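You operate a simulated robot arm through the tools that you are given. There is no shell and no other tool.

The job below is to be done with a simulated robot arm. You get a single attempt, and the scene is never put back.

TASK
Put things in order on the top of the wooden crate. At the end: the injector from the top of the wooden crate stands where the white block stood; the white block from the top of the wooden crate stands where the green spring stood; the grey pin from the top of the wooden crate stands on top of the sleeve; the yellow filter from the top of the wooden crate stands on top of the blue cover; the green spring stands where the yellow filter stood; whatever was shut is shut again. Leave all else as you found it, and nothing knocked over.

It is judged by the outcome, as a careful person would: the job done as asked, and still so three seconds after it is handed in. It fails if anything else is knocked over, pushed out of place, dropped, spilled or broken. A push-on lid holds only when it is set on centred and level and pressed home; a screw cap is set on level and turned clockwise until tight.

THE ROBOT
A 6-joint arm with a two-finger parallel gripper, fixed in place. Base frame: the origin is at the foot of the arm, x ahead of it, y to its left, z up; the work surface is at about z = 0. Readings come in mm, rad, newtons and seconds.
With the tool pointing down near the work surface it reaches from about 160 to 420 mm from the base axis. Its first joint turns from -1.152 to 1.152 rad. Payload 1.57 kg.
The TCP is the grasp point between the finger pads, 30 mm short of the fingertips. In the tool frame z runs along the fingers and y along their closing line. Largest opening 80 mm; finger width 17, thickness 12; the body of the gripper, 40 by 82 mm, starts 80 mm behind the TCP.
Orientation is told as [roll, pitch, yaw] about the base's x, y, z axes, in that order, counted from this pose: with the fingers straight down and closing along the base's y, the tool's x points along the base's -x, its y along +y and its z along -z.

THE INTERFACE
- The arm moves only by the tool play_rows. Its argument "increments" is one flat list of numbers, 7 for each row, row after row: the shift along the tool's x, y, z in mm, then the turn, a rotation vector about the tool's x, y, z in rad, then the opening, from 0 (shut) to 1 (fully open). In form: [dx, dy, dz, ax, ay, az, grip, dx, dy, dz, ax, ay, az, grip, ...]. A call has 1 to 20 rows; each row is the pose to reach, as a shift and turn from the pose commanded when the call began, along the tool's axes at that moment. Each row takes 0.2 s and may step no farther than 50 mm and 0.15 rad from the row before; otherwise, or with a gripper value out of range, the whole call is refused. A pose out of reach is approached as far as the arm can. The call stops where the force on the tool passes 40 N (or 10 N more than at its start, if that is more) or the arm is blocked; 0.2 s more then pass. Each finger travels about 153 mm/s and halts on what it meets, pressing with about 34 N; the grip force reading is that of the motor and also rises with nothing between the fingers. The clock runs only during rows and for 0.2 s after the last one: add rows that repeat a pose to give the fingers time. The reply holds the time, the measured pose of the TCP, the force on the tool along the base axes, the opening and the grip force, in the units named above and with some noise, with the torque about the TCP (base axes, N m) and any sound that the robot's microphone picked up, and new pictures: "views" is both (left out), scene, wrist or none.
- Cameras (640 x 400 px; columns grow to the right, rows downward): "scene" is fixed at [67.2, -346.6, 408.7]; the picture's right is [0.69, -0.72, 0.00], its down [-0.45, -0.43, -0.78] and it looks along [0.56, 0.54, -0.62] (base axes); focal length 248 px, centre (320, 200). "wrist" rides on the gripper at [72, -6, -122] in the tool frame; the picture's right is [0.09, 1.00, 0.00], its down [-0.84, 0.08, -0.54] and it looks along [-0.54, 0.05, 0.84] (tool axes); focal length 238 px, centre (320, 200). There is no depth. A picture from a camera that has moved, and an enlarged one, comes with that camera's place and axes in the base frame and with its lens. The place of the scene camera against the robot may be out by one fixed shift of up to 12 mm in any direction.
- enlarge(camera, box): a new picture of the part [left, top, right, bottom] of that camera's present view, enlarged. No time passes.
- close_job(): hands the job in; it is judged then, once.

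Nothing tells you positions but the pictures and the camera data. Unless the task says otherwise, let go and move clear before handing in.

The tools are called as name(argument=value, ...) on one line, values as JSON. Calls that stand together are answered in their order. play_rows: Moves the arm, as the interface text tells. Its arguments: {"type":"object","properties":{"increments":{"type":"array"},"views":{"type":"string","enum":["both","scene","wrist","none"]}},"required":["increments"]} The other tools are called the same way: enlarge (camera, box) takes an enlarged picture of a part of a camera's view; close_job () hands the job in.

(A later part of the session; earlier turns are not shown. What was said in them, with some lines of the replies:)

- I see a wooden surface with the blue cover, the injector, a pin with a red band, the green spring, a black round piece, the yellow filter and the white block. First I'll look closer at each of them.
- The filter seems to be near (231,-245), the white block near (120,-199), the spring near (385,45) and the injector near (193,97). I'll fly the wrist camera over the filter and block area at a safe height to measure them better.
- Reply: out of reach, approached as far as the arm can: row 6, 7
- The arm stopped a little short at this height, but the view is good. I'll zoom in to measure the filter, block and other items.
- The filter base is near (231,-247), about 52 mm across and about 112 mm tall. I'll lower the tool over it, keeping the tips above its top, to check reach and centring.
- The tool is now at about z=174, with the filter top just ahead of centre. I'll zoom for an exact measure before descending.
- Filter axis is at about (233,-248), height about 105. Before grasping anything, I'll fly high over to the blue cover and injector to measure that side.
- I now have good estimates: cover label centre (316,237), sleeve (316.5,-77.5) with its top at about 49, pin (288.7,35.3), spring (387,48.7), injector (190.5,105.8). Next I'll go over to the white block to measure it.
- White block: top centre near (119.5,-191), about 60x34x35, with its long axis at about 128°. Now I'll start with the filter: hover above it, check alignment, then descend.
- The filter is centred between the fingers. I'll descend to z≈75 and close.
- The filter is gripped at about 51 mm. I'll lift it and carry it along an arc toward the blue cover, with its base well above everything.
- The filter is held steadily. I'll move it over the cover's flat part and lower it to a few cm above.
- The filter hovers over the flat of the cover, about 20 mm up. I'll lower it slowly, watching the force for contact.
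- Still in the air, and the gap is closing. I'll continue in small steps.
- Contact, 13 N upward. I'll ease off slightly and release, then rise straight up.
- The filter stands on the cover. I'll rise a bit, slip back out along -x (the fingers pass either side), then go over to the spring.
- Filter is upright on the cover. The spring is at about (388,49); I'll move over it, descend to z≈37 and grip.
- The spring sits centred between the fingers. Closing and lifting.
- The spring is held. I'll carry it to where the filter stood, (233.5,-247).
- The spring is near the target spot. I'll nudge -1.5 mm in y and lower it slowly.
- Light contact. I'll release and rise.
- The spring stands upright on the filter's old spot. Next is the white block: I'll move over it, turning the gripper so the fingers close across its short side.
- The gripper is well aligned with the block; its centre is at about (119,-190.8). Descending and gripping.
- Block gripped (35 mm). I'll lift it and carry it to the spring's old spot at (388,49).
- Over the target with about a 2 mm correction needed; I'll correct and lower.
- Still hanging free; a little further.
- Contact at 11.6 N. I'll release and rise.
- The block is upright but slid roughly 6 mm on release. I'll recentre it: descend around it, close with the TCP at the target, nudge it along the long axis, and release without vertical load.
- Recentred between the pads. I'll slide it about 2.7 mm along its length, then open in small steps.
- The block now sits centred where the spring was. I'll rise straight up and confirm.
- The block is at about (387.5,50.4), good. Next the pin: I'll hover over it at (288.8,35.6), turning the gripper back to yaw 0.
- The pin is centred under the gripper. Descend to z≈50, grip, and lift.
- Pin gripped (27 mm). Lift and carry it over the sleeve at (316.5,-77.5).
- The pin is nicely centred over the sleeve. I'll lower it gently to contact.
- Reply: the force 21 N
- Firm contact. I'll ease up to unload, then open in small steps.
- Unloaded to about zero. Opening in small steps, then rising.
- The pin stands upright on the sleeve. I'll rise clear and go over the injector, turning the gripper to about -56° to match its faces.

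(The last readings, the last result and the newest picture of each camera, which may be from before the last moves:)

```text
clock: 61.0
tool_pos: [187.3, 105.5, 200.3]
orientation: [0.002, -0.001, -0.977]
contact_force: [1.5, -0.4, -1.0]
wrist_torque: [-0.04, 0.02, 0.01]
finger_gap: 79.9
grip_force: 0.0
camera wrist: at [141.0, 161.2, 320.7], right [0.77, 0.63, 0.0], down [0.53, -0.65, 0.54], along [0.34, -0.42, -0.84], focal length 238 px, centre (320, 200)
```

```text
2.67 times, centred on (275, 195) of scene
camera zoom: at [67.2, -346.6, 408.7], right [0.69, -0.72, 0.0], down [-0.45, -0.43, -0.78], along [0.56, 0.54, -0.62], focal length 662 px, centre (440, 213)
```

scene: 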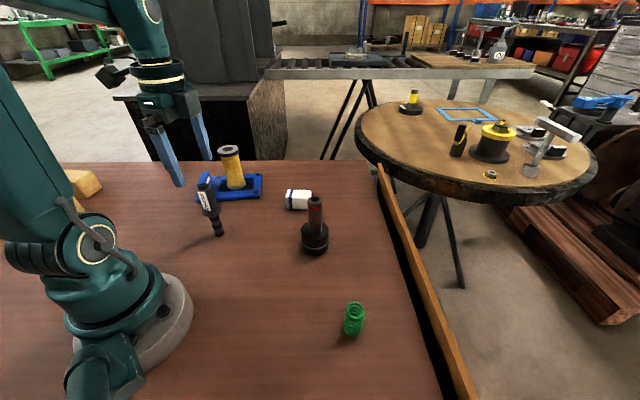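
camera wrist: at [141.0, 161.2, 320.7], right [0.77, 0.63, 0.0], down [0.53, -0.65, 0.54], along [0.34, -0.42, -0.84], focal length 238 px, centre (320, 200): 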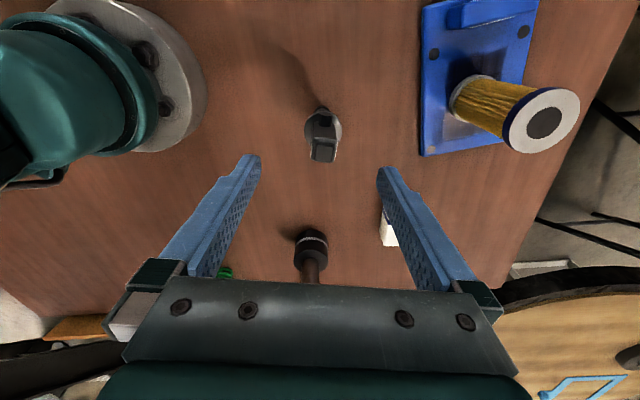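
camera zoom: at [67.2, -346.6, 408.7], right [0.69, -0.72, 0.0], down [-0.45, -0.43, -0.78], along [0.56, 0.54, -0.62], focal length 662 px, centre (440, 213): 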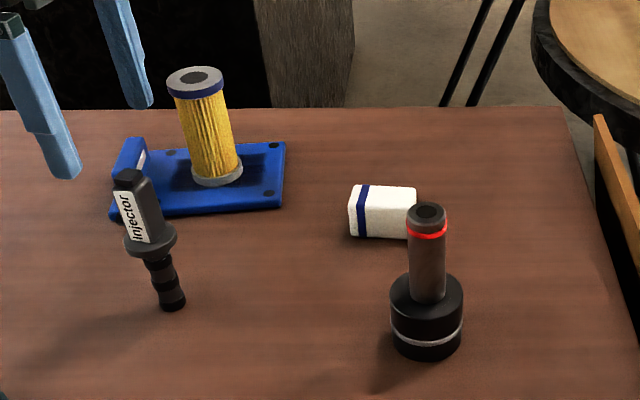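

The injector's head lines up well; I need about 4.3 mm along the closing axis and a small twist. I'll descend to z≈112, above the flange, and look before closing.

play_rows(increments=[-1.5, 4.3, 10, 0, 0, 0.03, 1, -1.5, 4.3, 40, 0, 0, 0.03, 1, -1.5, 4.3, 70, 0, 0, 0.03, 1, -1.5, 4.3, 88, 0, 0, 0.03, 1, -1.5, 4.3, 88, 0, 0, 0.03, 1])

enlarge(camera="wrist", box=[240, 80, 400, 260])

enlarge(camera="scene", box=[160, 140, 260, 250])

```text
clock: 62.2
tool_pos: [194.7, 107.0, 111.2]
orientation: [0.002, 0.001, -1.007]
contact_force: [-0.2, 0.6, -0.2]
wrist_torque: [-0.02, 0.03, -0.01]
finger_gap: 79.7
grip_force: 0.1
camera wrist: at [150.4, 164.0, 232.9], right [0.79, 0.61, 0.0], down [0.51, -0.67, 0.54], along [0.33, -0.43, -0.84], focal length 238 px, centre (320, 200)
```

scene: 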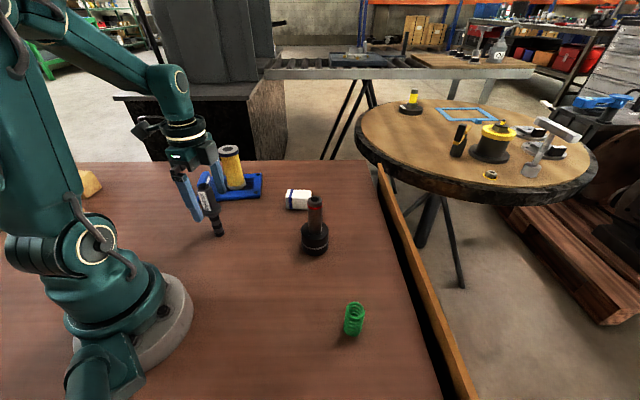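
wrist: 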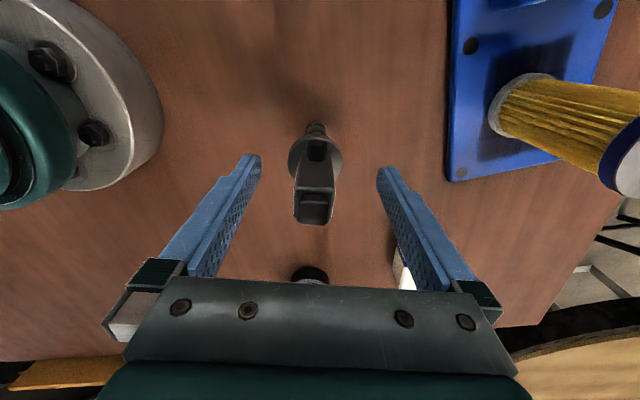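

```text
2.22 times, centred on (320, 170) of wrist
camera zoom: at [150.4, 164.0, 232.9], right [0.79, 0.61, 0.0], down [0.51, -0.67, 0.54], along [0.33, -0.43, -0.84], focal length 530 px, centre (320, 267)
```

zoom: 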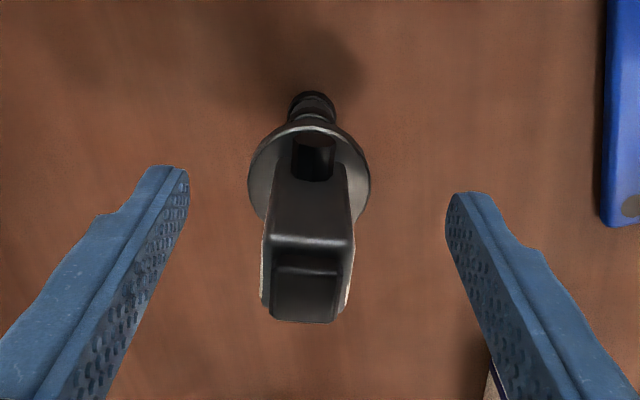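

```text
3.64 times, centred on (210, 195) of scene
camera zoom: at [67.2, -346.6, 408.7], right [0.69, -0.72, 0.0], down [-0.45, -0.43, -0.78], along [0.56, 0.54, -0.62], focal length 903 px, centre (720, 218)
```

zoom: 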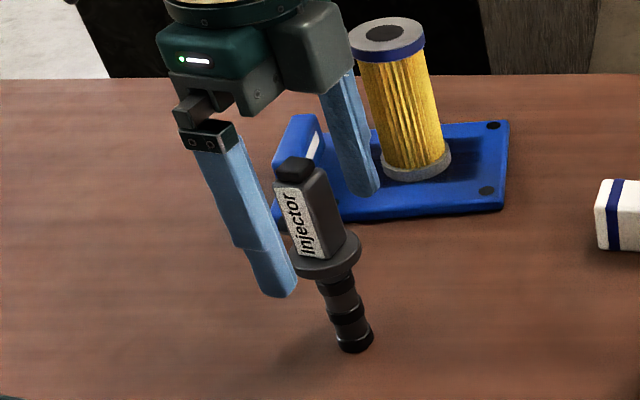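

The head sits about 2.5 mm off the middle; I'll recentre before closing, since it stands on a narrow foot.

play_rows(increments=[0, -2.4, 0, 0, 0, 0, 1, 0, -2.4, 0, 0, 0, 0, 0.6, 0, -2.4, 0, 0, 0, 0, 0.5, 0, -2.4, 0, 0, 0, 0, 0.5])

enlarge(camera="wrist", box=[260, 100, 380, 240])

```text
clock: 63.2
tool_pos: [192.4, 106.4, 111.8]
orientation: [0.001, 0.0, -1.006]
contact_force: [0.3, -0.7, 0.0]
wrist_torque: [0.03, -0.02, 0.02]
finger_gap: 40.0
grip_force: 0.0
camera wrist: at [148.2, 163.1, 233.5], right [0.79, 0.61, 0.0], down [0.51, -0.67, 0.54], along [0.33, -0.43, -0.84], focal length 238 px, centre (320, 200)
```

scene: 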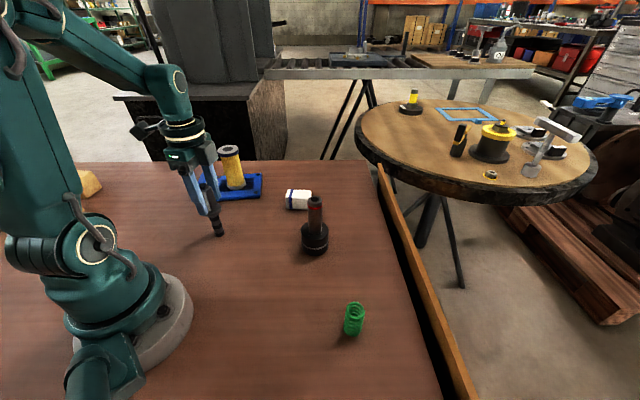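
wrist: 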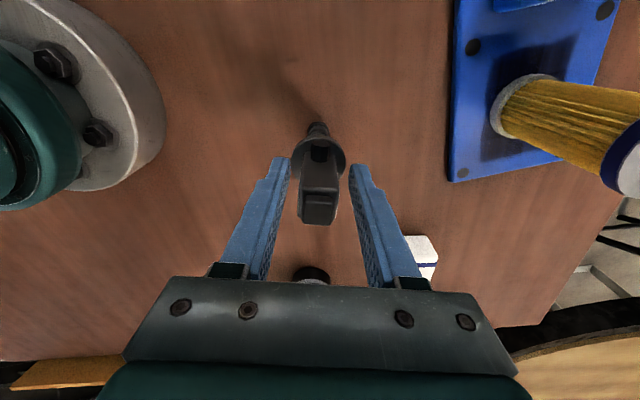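

```text
2.86 times, centred on (320, 170) of wrist
camera zoom: at [148.2, 163.1, 233.5], right [0.79, 0.61, 0.0], down [0.51, -0.67, 0.54], along [0.33, -0.43, -0.84], focal length 681 px, centre (320, 286)
```

zoom: 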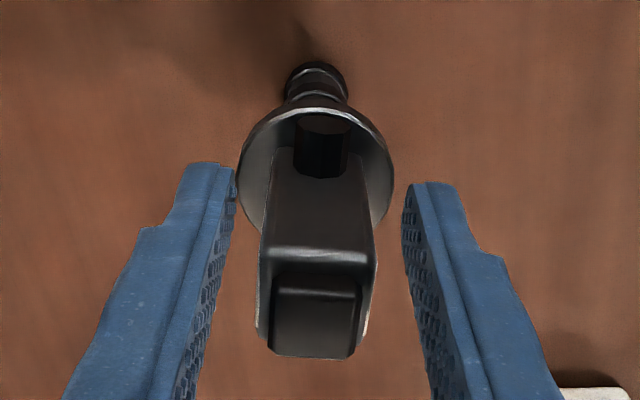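

Now it's centred. Closing gradually.

play_rows(increments=[0, 0, 0, 0, 0, 0, 0.42, 0, 0, 0, 0, 0, 0, 0.36, 0, 0, 0, 0, 0, 0, 0.32, 0, 0, 0, 0, 0, 0, 0.28, 0, 0, 0, 0, 0, 0, 0.24, 0, 0, 0, 0, 0, 0, 0.15, 0, 0, 0, 0, 0, 0, 0, 0, 0, 0, 0, 0, 0, 0])

enlarge(camera="scene", box=[160, 140, 260, 250])

enlarge(camera="wrist", box=[260, 100, 380, 240])

```text
clock: 65.0
tool_pos: [192.5, 106.4, 111.7]
orientation: [0.001, 0.0, -1.007]
contact_force: [-1.0, -0.3, -0.7]
wrist_torque: [-0.13, 0.12, 0.01]
finger_gap: 21.7
grip_force: 34.0
camera wrist: at [148.1, 163.1, 233.5], right [0.79, 0.61, 0.0], down [0.51, -0.67, 0.54], along [0.33, -0.43, -0.84], focal length 238 px, centre (320, 200)
```

scene: 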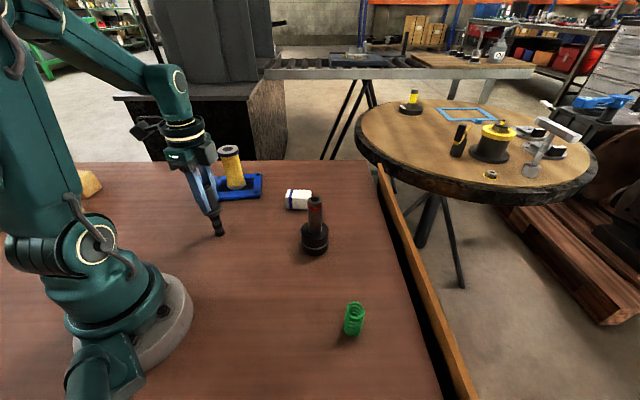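
wrist: 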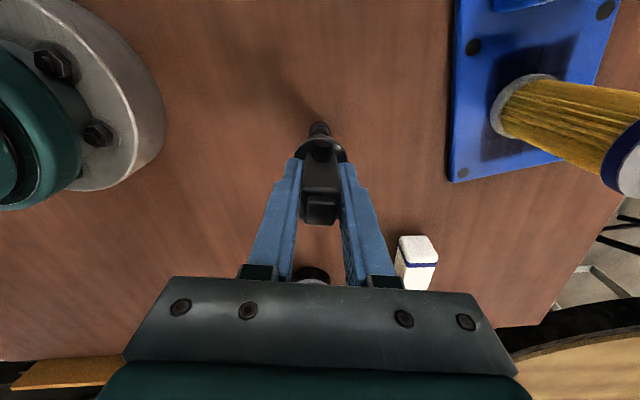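

```text
3.64 times, centred on (210, 195) of scene
camera zoom: at [67.2, -346.6, 408.7], right [0.69, -0.72, 0.0], down [-0.45, -0.43, -0.78], along [0.56, 0.54, -0.62], focal length 903 px, centre (720, 218)
```

zoom: 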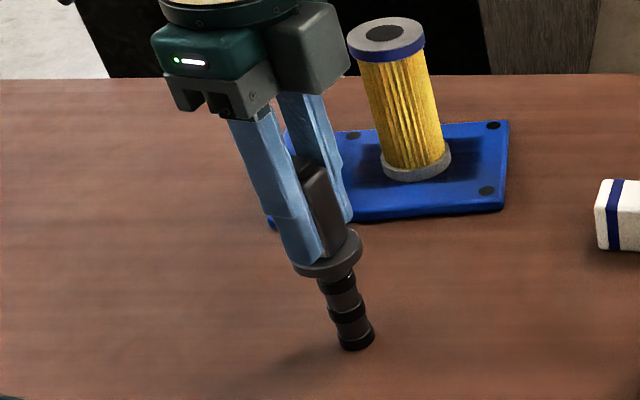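

```text
2.86 times, centred on (320, 170) of wrist
camera zoom: at [148.1, 163.1, 233.5], right [0.79, 0.61, 0.0], down [0.51, -0.67, 0.54], along [0.33, -0.43, -0.84], focal length 681 px, centre (320, 286)
```

zoom: 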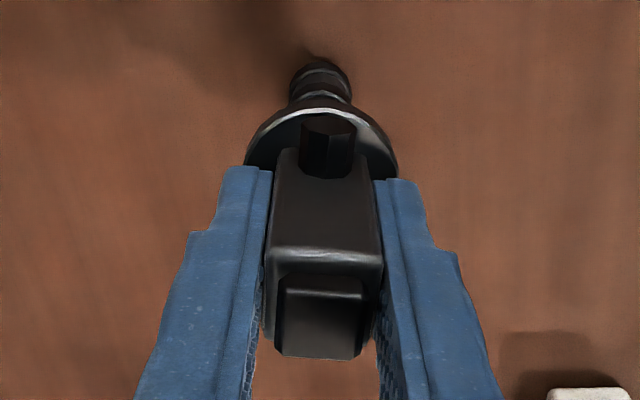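

The injector is held (21.7 mm). I'll lift it and carry it along an arc of constant radius to the block's old spot (119.4,-190.5).

play_rows(increments=[0, 0, -15, 0, 0, 0, 0, 0, 0, -45, 0, 0, 0, 0, -34.3, -4.4, -50, 0, 0, 0, 0, -70.9, -15.7, -50, 0, 0, 0, 0, -104.6, -33.5, -50, 0, 0, 0, 0, -135.2, -56.3, -50, 0, 0, 0, 0, -161.1, -84.5, -50, 0, 0, 0, 0, -181.8, -117.2, -50, 0, 0, 0, 0, -196.3, -152.3, -50, 0, 0, 0, 0, -205, -189.9, -50, 0, 0, 0, 0, -211.9, -220.2, -50, 0, 0, 0, 0, -211.9, -220.2, -30, 0, 0, 0, 0, -211.9, -220.2, -15, 0, 0, 0, 0, -211.9, -220.2, -15, 0, 0, 0, 0])

enlarge(camera="scene", box=[200, 240, 360, 400])

```text
clock: 68.0
tool_pos: [120.2, -190.1, 127.0]
orientation: [0.003, 0.0, -1.008]
contact_force: [0.1, -0.1, -3.4]
wrist_torque: [0.02, 0.02, 0.0]
finger_gap: 22.2
grip_force: 33.9
camera wrist: at [74.8, -133.6, 247.9], right [0.79, 0.61, 0.0], down [0.51, -0.67, 0.54], along [0.33, -0.43, -0.84], focal length 238 px, centre (320, 200)
```

scene: 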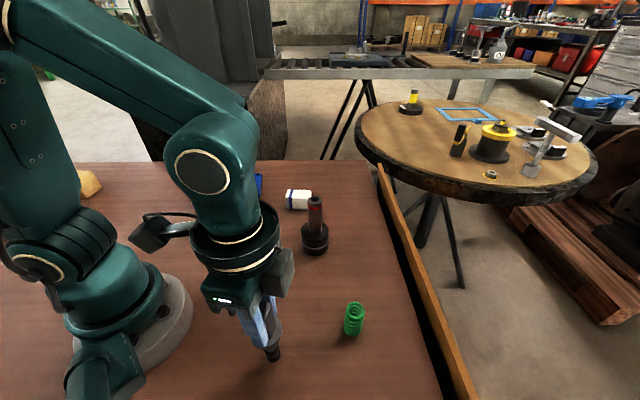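
wrist: 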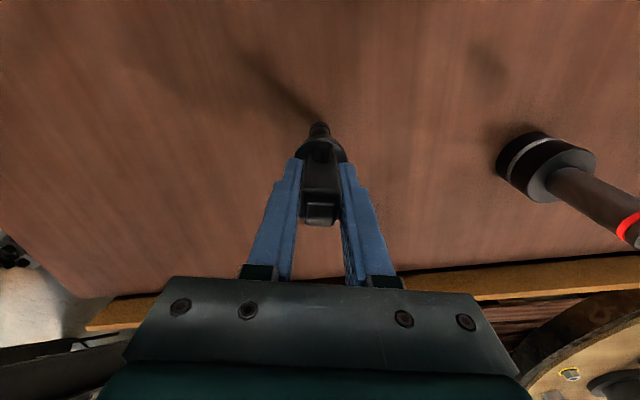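

```text
2.50 times, centred on (280, 320) of scene
camera zoom: at [67.2, -346.6, 408.6], right [0.69, -0.72, 0.0], down [-0.45, -0.43, -0.78], along [0.56, 0.54, -0.62], focal length 621 px, centre (420, -100)
```

zoom: 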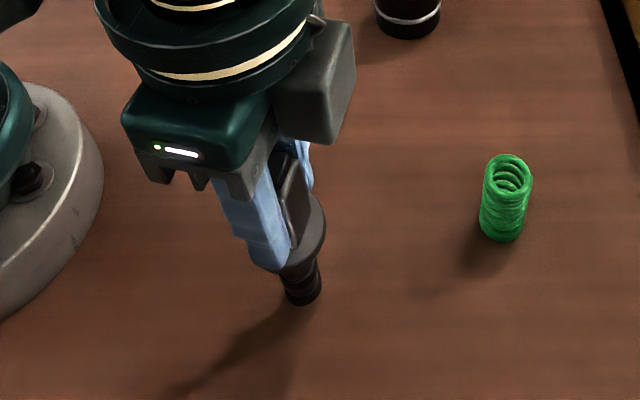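

Over the spot. Lowering, first 11 mm, then in small steps.

play_rows(increments=[0, 0, 6, 0, 0, 0, 0, 0, 0, 11, 0, 0, 0, 0, 0, 0, 11, 0, 0, 0, 0], views="none")

```text
clock: 68.8
tool_pos: [119.2, -190.2, 115.4]
orientation: [0.002, 0.002, -1.006]
contact_force: [-0.5, -0.2, -3.8]
wrist_torque: [0.0, 0.02, 0.0]
finger_gap: 22.2
grip_force: 33.7
```

play_rows(increments=[0, 0, 1, 0, 0, 0, 0, 0, 0, 2, 0, 0, 0, 0, 0, 0, 2, 0, 0, 0, 0], views="none")

```text
clock: 69.6
tool_pos: [119.9, -190.1, 113.5]
orientation: [0.003, -0.001, -1.007]
contact_force: [0.5, -0.3, -3.5]
wrist_torque: [0.03, 0.06, 0.03]
finger_gap: 21.6
grip_force: 34.3
```

play_rows(increments=[0, 0, 0.7, 0, 0, 0, 0, 0, 0, 1.3, 0, 0, 0, 0, 0, 0, 1.3, 0, 0, 0, 0], views="none")

```text
clock: 70.4
tool_pos: [119.4, -191.1, 112.9]
orientation: [0.003, -0.001, -1.006]
contact_force: [-0.4, 0.0, -2.4]
wrist_torque: [-0.01, -0.01, 0.0]
finger_gap: 21.6
grip_force: 34.4
```

play_rows(increments=[0, 0, 0.3, 0, 0, 0, 0, 0, 0, 0.6, 0, 0, 0, 0, 0, 0, 0.6, 0, 0, 0, 0], views="none")

```text
clock: 71.2
tool_pos: [119.6, -191.8, 111.4]
orientation: [0.001, 0.0, -1.007]
contact_force: [-1.1, 3.3, 7.7]
wrist_torque: [0.36, 0.18, 0.01]
finger_gap: 21.7
grip_force: 33.7
```

Contact. I'll ease up to unload before releasing.

play_rows(increments=[0, 0, -0.25, 0, 0, 0, 0, 0, 0, -0.35, 0, 0, 0, 0, 0, 0, -0.35, 0, 0, 0, 0], views="both")

enlarge(camera="scene", box=[220, 280, 320, 380])

enlarge(camera="wrist", box=[260, 100, 380, 240])

```text
clock: 72.0
tool_pos: [119.2, -191.2, 112.1]
orientation: [0.002, 0.001, -1.007]
contact_force: [-0.8, -0.5, 0.6]
wrist_torque: [0.0, 0.17, 0.01]
finger_gap: 22.0
grip_force: 34.1
camera wrist: at [75.2, -134.4, 233.5], right [0.79, 0.61, 0.0], down [0.51, -0.67, 0.54], along [0.33, -0.43, -0.84], focal length 238 px, centre (320, 200)
```

scene: 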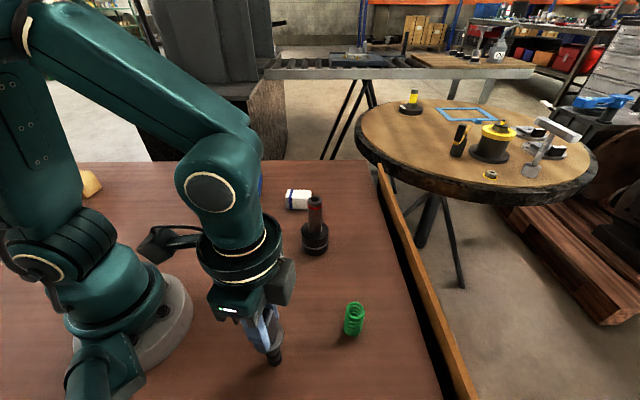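
wrist: 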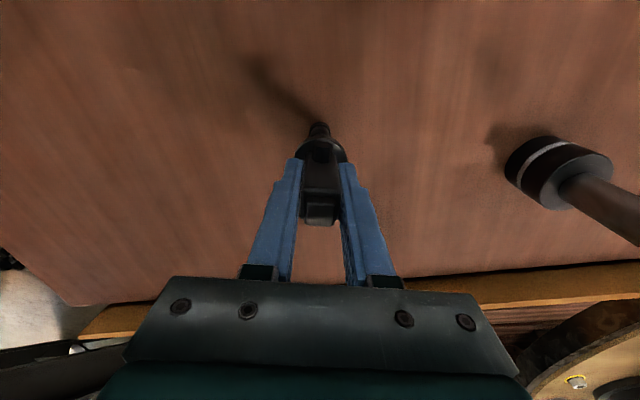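

```text
4.00 times, centred on (270, 330) of scene
camera zoom: at [67.2, -346.6, 408.7], right [0.69, -0.72, 0.0], down [-0.45, -0.43, -0.78], along [0.56, 0.54, -0.62], focal length 994 px, centre (520, -320)
```

zoom: 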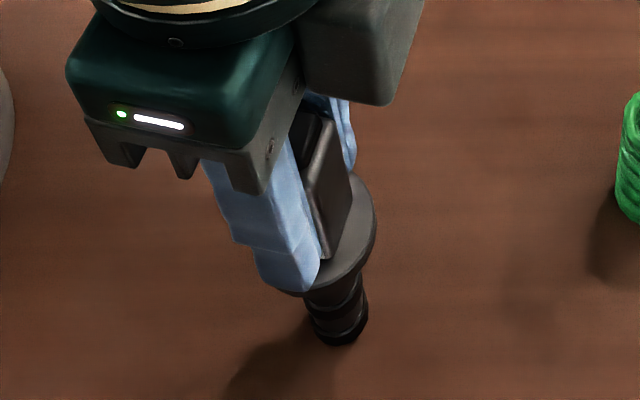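

```text
2.86 times, centred on (320, 170) of wrist
camera zoom: at [75.2, -134.4, 233.5], right [0.79, 0.61, 0.0], down [0.51, -0.67, 0.54], along [0.33, -0.43, -0.84], focal length 681 px, centre (320, 286)
```

zoom: 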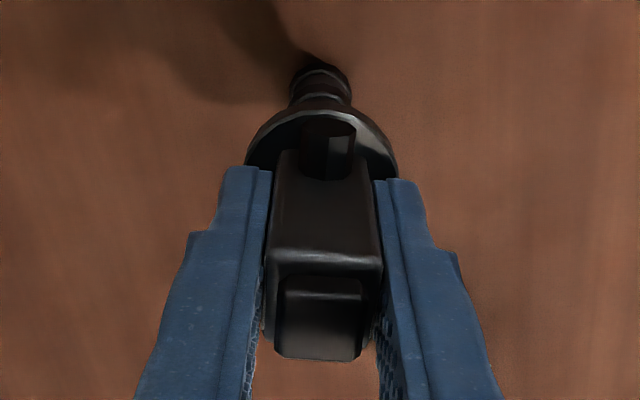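

The injector is upright and rests on the table. Opening in small steps.

play_rows(increments=[0, 0, 0, 0, 0, 0, 0.29, 0, 0, 0, 0, 0, 0, 0.31, 0, 0, 0, 0, 0, 0, 0.36, 0, 0, 0, 0, 0, 0, 0.5, 0, 0, 0, 0, 0, 0, 0.75, 0, 0, 0, 0, 0, 0, 1, 0, 0, 0, 0, 0, 0, 1])

enlarge(camera="wrist", box=[260, 100, 380, 240])

```text
clock: 73.6
tool_pos: [118.5, -191.9, 112.6]
orientation: [0.002, 0.001, -1.009]
contact_force: [-0.1, 0.6, -0.6]
wrist_torque: [0.03, -0.01, 0.03]
finger_gap: 79.9
grip_force: 0.0
camera wrist: at [75.2, -134.3, 233.6], right [0.79, 0.61, 0.0], down [0.51, -0.67, 0.54], along [0.33, -0.43, -0.84], focal length 238 px, centre (320, 200)
```

scene: 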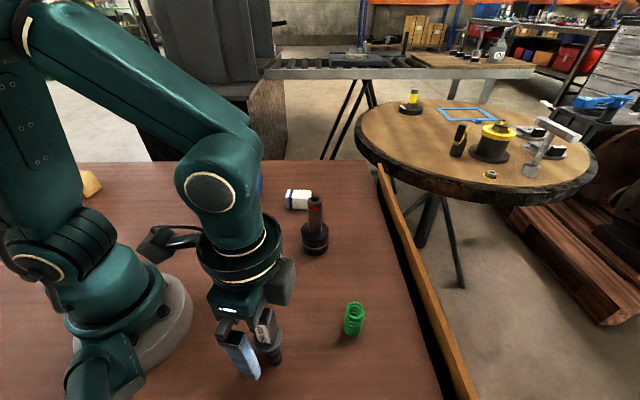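
wrist: 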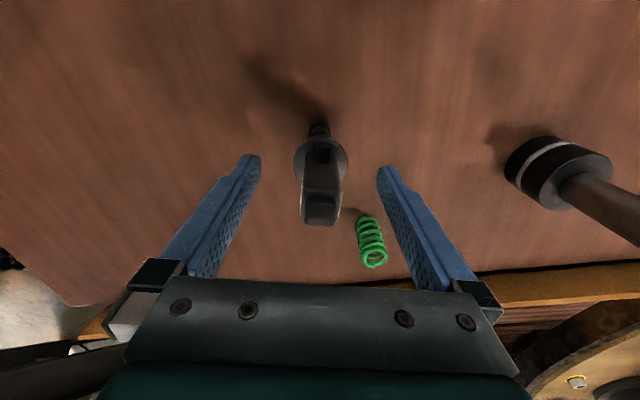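

```text
2.86 times, centred on (320, 170) of wrist
camera zoom: at [75.2, -134.3, 233.6], right [0.79, 0.61, 0.0], down [0.51, -0.67, 0.54], along [0.33, -0.43, -0.84], focal length 681 px, centre (320, 286)
```

zoom: 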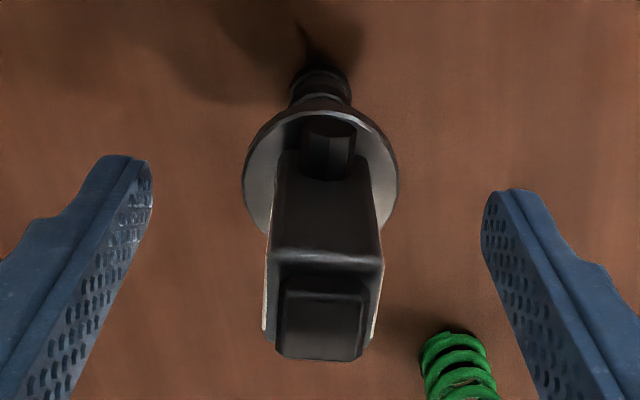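

The injector stands on its own. I'll rise straight up well clear of it and then look over everything.

play_rows(increments=[0, 0, -20, 0, 0, 0, 1, 0, 0, -50, 0, 0, 0, 1, 0, 0, -90, 0, 0, 0, 1, 0, 0, -125, 0, 0, 0, 1, 0, 0, -125, 0, 0, 0, 1])

enlarge(camera="wrist", box=[240, 60, 400, 200])

enlarge(camera="scene", box=[180, 140, 400, 380])

```text
clock: 74.8
tool_pos: [119.5, -193.1, 236.6]
orientation: [0.002, 0.0, -1.006]
contact_force: [-0.6, -0.3, -0.4]
wrist_torque: [-0.04, 0.05, -0.02]
finger_gap: 79.9
grip_force: 0.0
camera wrist: at [76.2, -134.7, 358.7], right [0.79, 0.61, 0.0], down [0.51, -0.67, 0.54], along [0.33, -0.43, -0.84], focal length 238 px, centre (320, 200)
```

scene: 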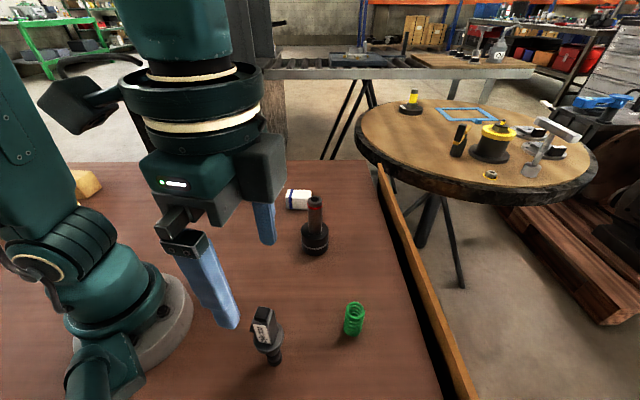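
wrist: 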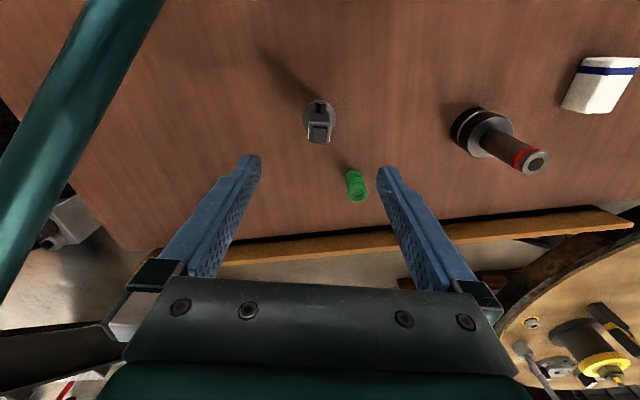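

```text
2.86 times, centred on (320, 130) of wrist
camera zoom: at [76.2, -134.7, 358.7], right [0.79, 0.61, 0.0], down [0.51, -0.67, 0.54], along [0.33, -0.43, -0.84], focal length 681 px, centre (320, 400)
```

zoom: 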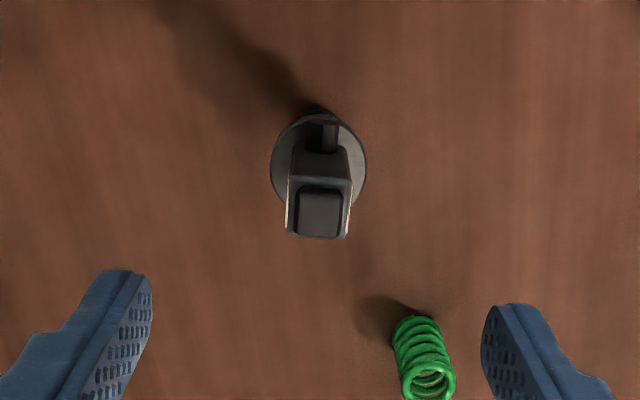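

```text
1.67 times, centred on (290, 260) of scene
camera zoom: at [67.2, -346.6, 408.7], right [0.69, -0.72, 0.0], down [-0.45, -0.43, -0.78], along [0.56, 0.54, -0.62], focal length 414 px, centre (370, 100)
```

zoom: 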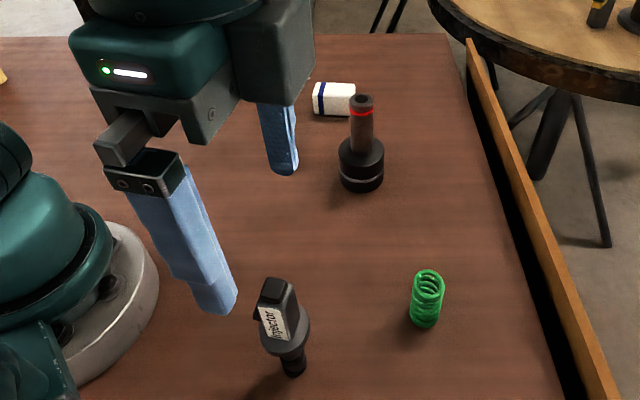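

Everything on this side looks right: the injector is at about (119,-191). I'll return the arm to a neutral pose and check the whole scene.

play_rows(increments=[17.3, 29.5, -10, 0, 0, -0.1437, 1, 34.7, 59.1, -20, 0, 0, -0.2874, 1, 52, 88.6, -25, 0, 0, -0.431, 1, 69.3, 118.1, -25, 0, 0, -0.575, 1, 86.6, 147.6, -25, 0, 0, -0.7186, 1, 104, 177.2, -25, 0, 0, -0.862, 1, 121.3, 206.7, -25, 0, 0, -1.006, 1, 121.3, 206.7, -25, 0, 0, -1.006, 1])

enlarge(camera="scene", box=[180, 130, 400, 380])

enlarge(camera="wrist", box=[200, 60, 560, 260])

```text
clock: 76.6
tool_pos: [226.2, 20.0, 262.7]
orientation: [0.003, -0.001, 0.001]
contact_force: [-0.1, -0.7, 0.1]
wrist_torque: [-0.01, 0.01, -0.01]
finger_gap: 80.1
grip_force: 0.1
camera wrist: at [154.8, 13.3, 384.3], right [-0.09, 1.0, 0.0], down [0.84, 0.08, 0.54], along [0.54, 0.05, -0.84], focal length 238 px, centre (320, 200)
```

scene: 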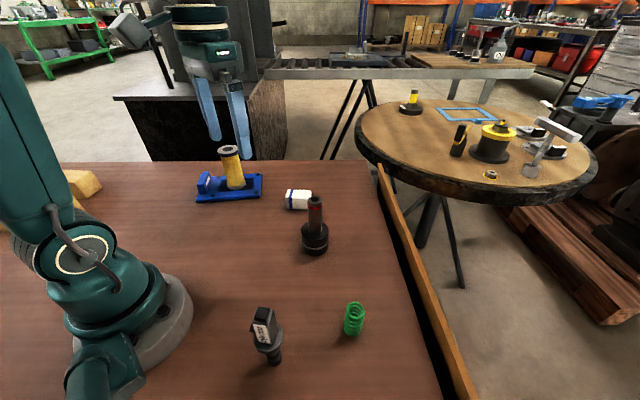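
wrist: 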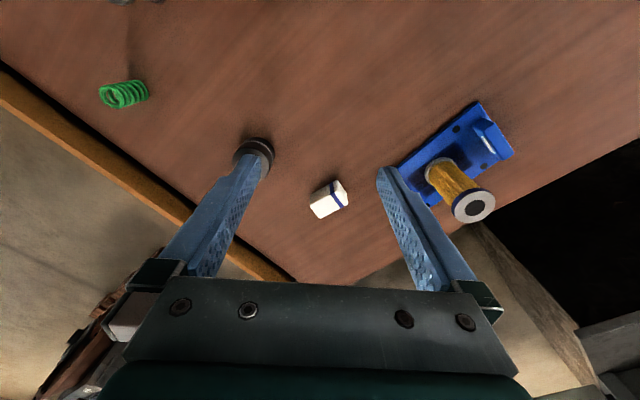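

```text
1.60 times, centred on (290, 255) of scene
camera zoom: at [67.2, -346.6, 408.7], right [0.69, -0.72, 0.0], down [-0.45, -0.43, -0.78], along [0.56, 0.54, -0.62], focal length 397 px, centre (368, 112)
```

zoom: 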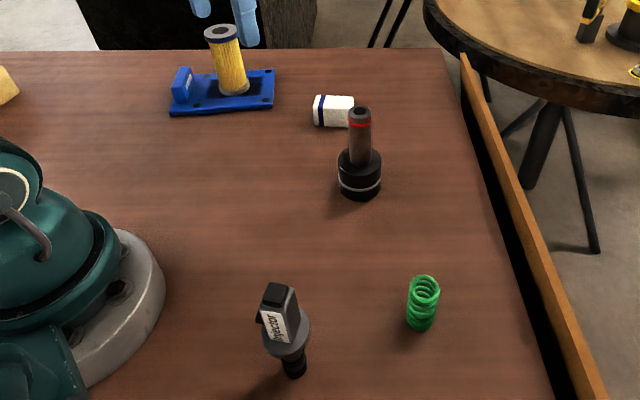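

```text
1.78 times, centred on (380, 160) of wrist
camera zoom: at [154.8, 13.3, 384.3], right [-0.09, 1.0, 0.0], down [0.84, 0.08, 0.54], along [0.54, 0.05, -0.84], focal length 424 px, centre (213, 271)
```

zoom: 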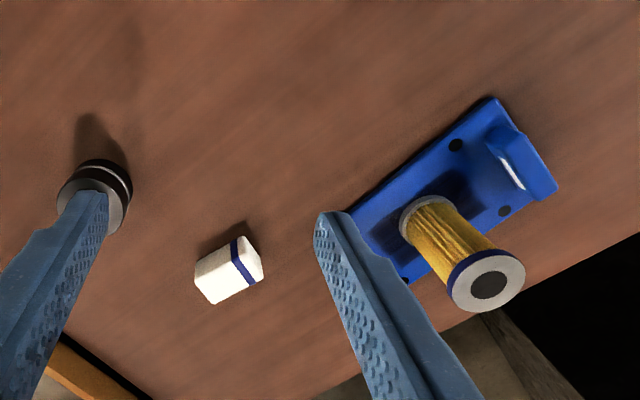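

The final check shows everything in order:
- **Injector:** on the white block's old spot.
- **White block:** on the spring's old spot.
- **Pin:** upright on the sleeve.
- **Filter:** upright on the blue cover.
- **Spring:** on the filter's old spot.

The arm is clear and I opened nothing that needs shutting, so I'm handing in.

close_job()

```text
The job is handed in.
```

I've handed in the job. In the final pictures every item was where you asked and upright, and I saw nothing knocked over.

- **Injector:** stands where the white block stood, about 1 mm off by my measurement.
- **White block:** stands where the green spring stood, within about 1.5 mm. It slid roughly 6 mm when I first let go, so I gripped it again and moved it back.
- **Grey pin:** stands on top of the sleeve, about 1.5 mm off its centre.
- **Yellow filter:** stands on the flat part of the blue cover.
- **Green spring:** stands where the yellow filter stood, within about 1 mm.

I opened nothing, so there was nothing to shut again. The gripper was open and clear of everything at hand-in.
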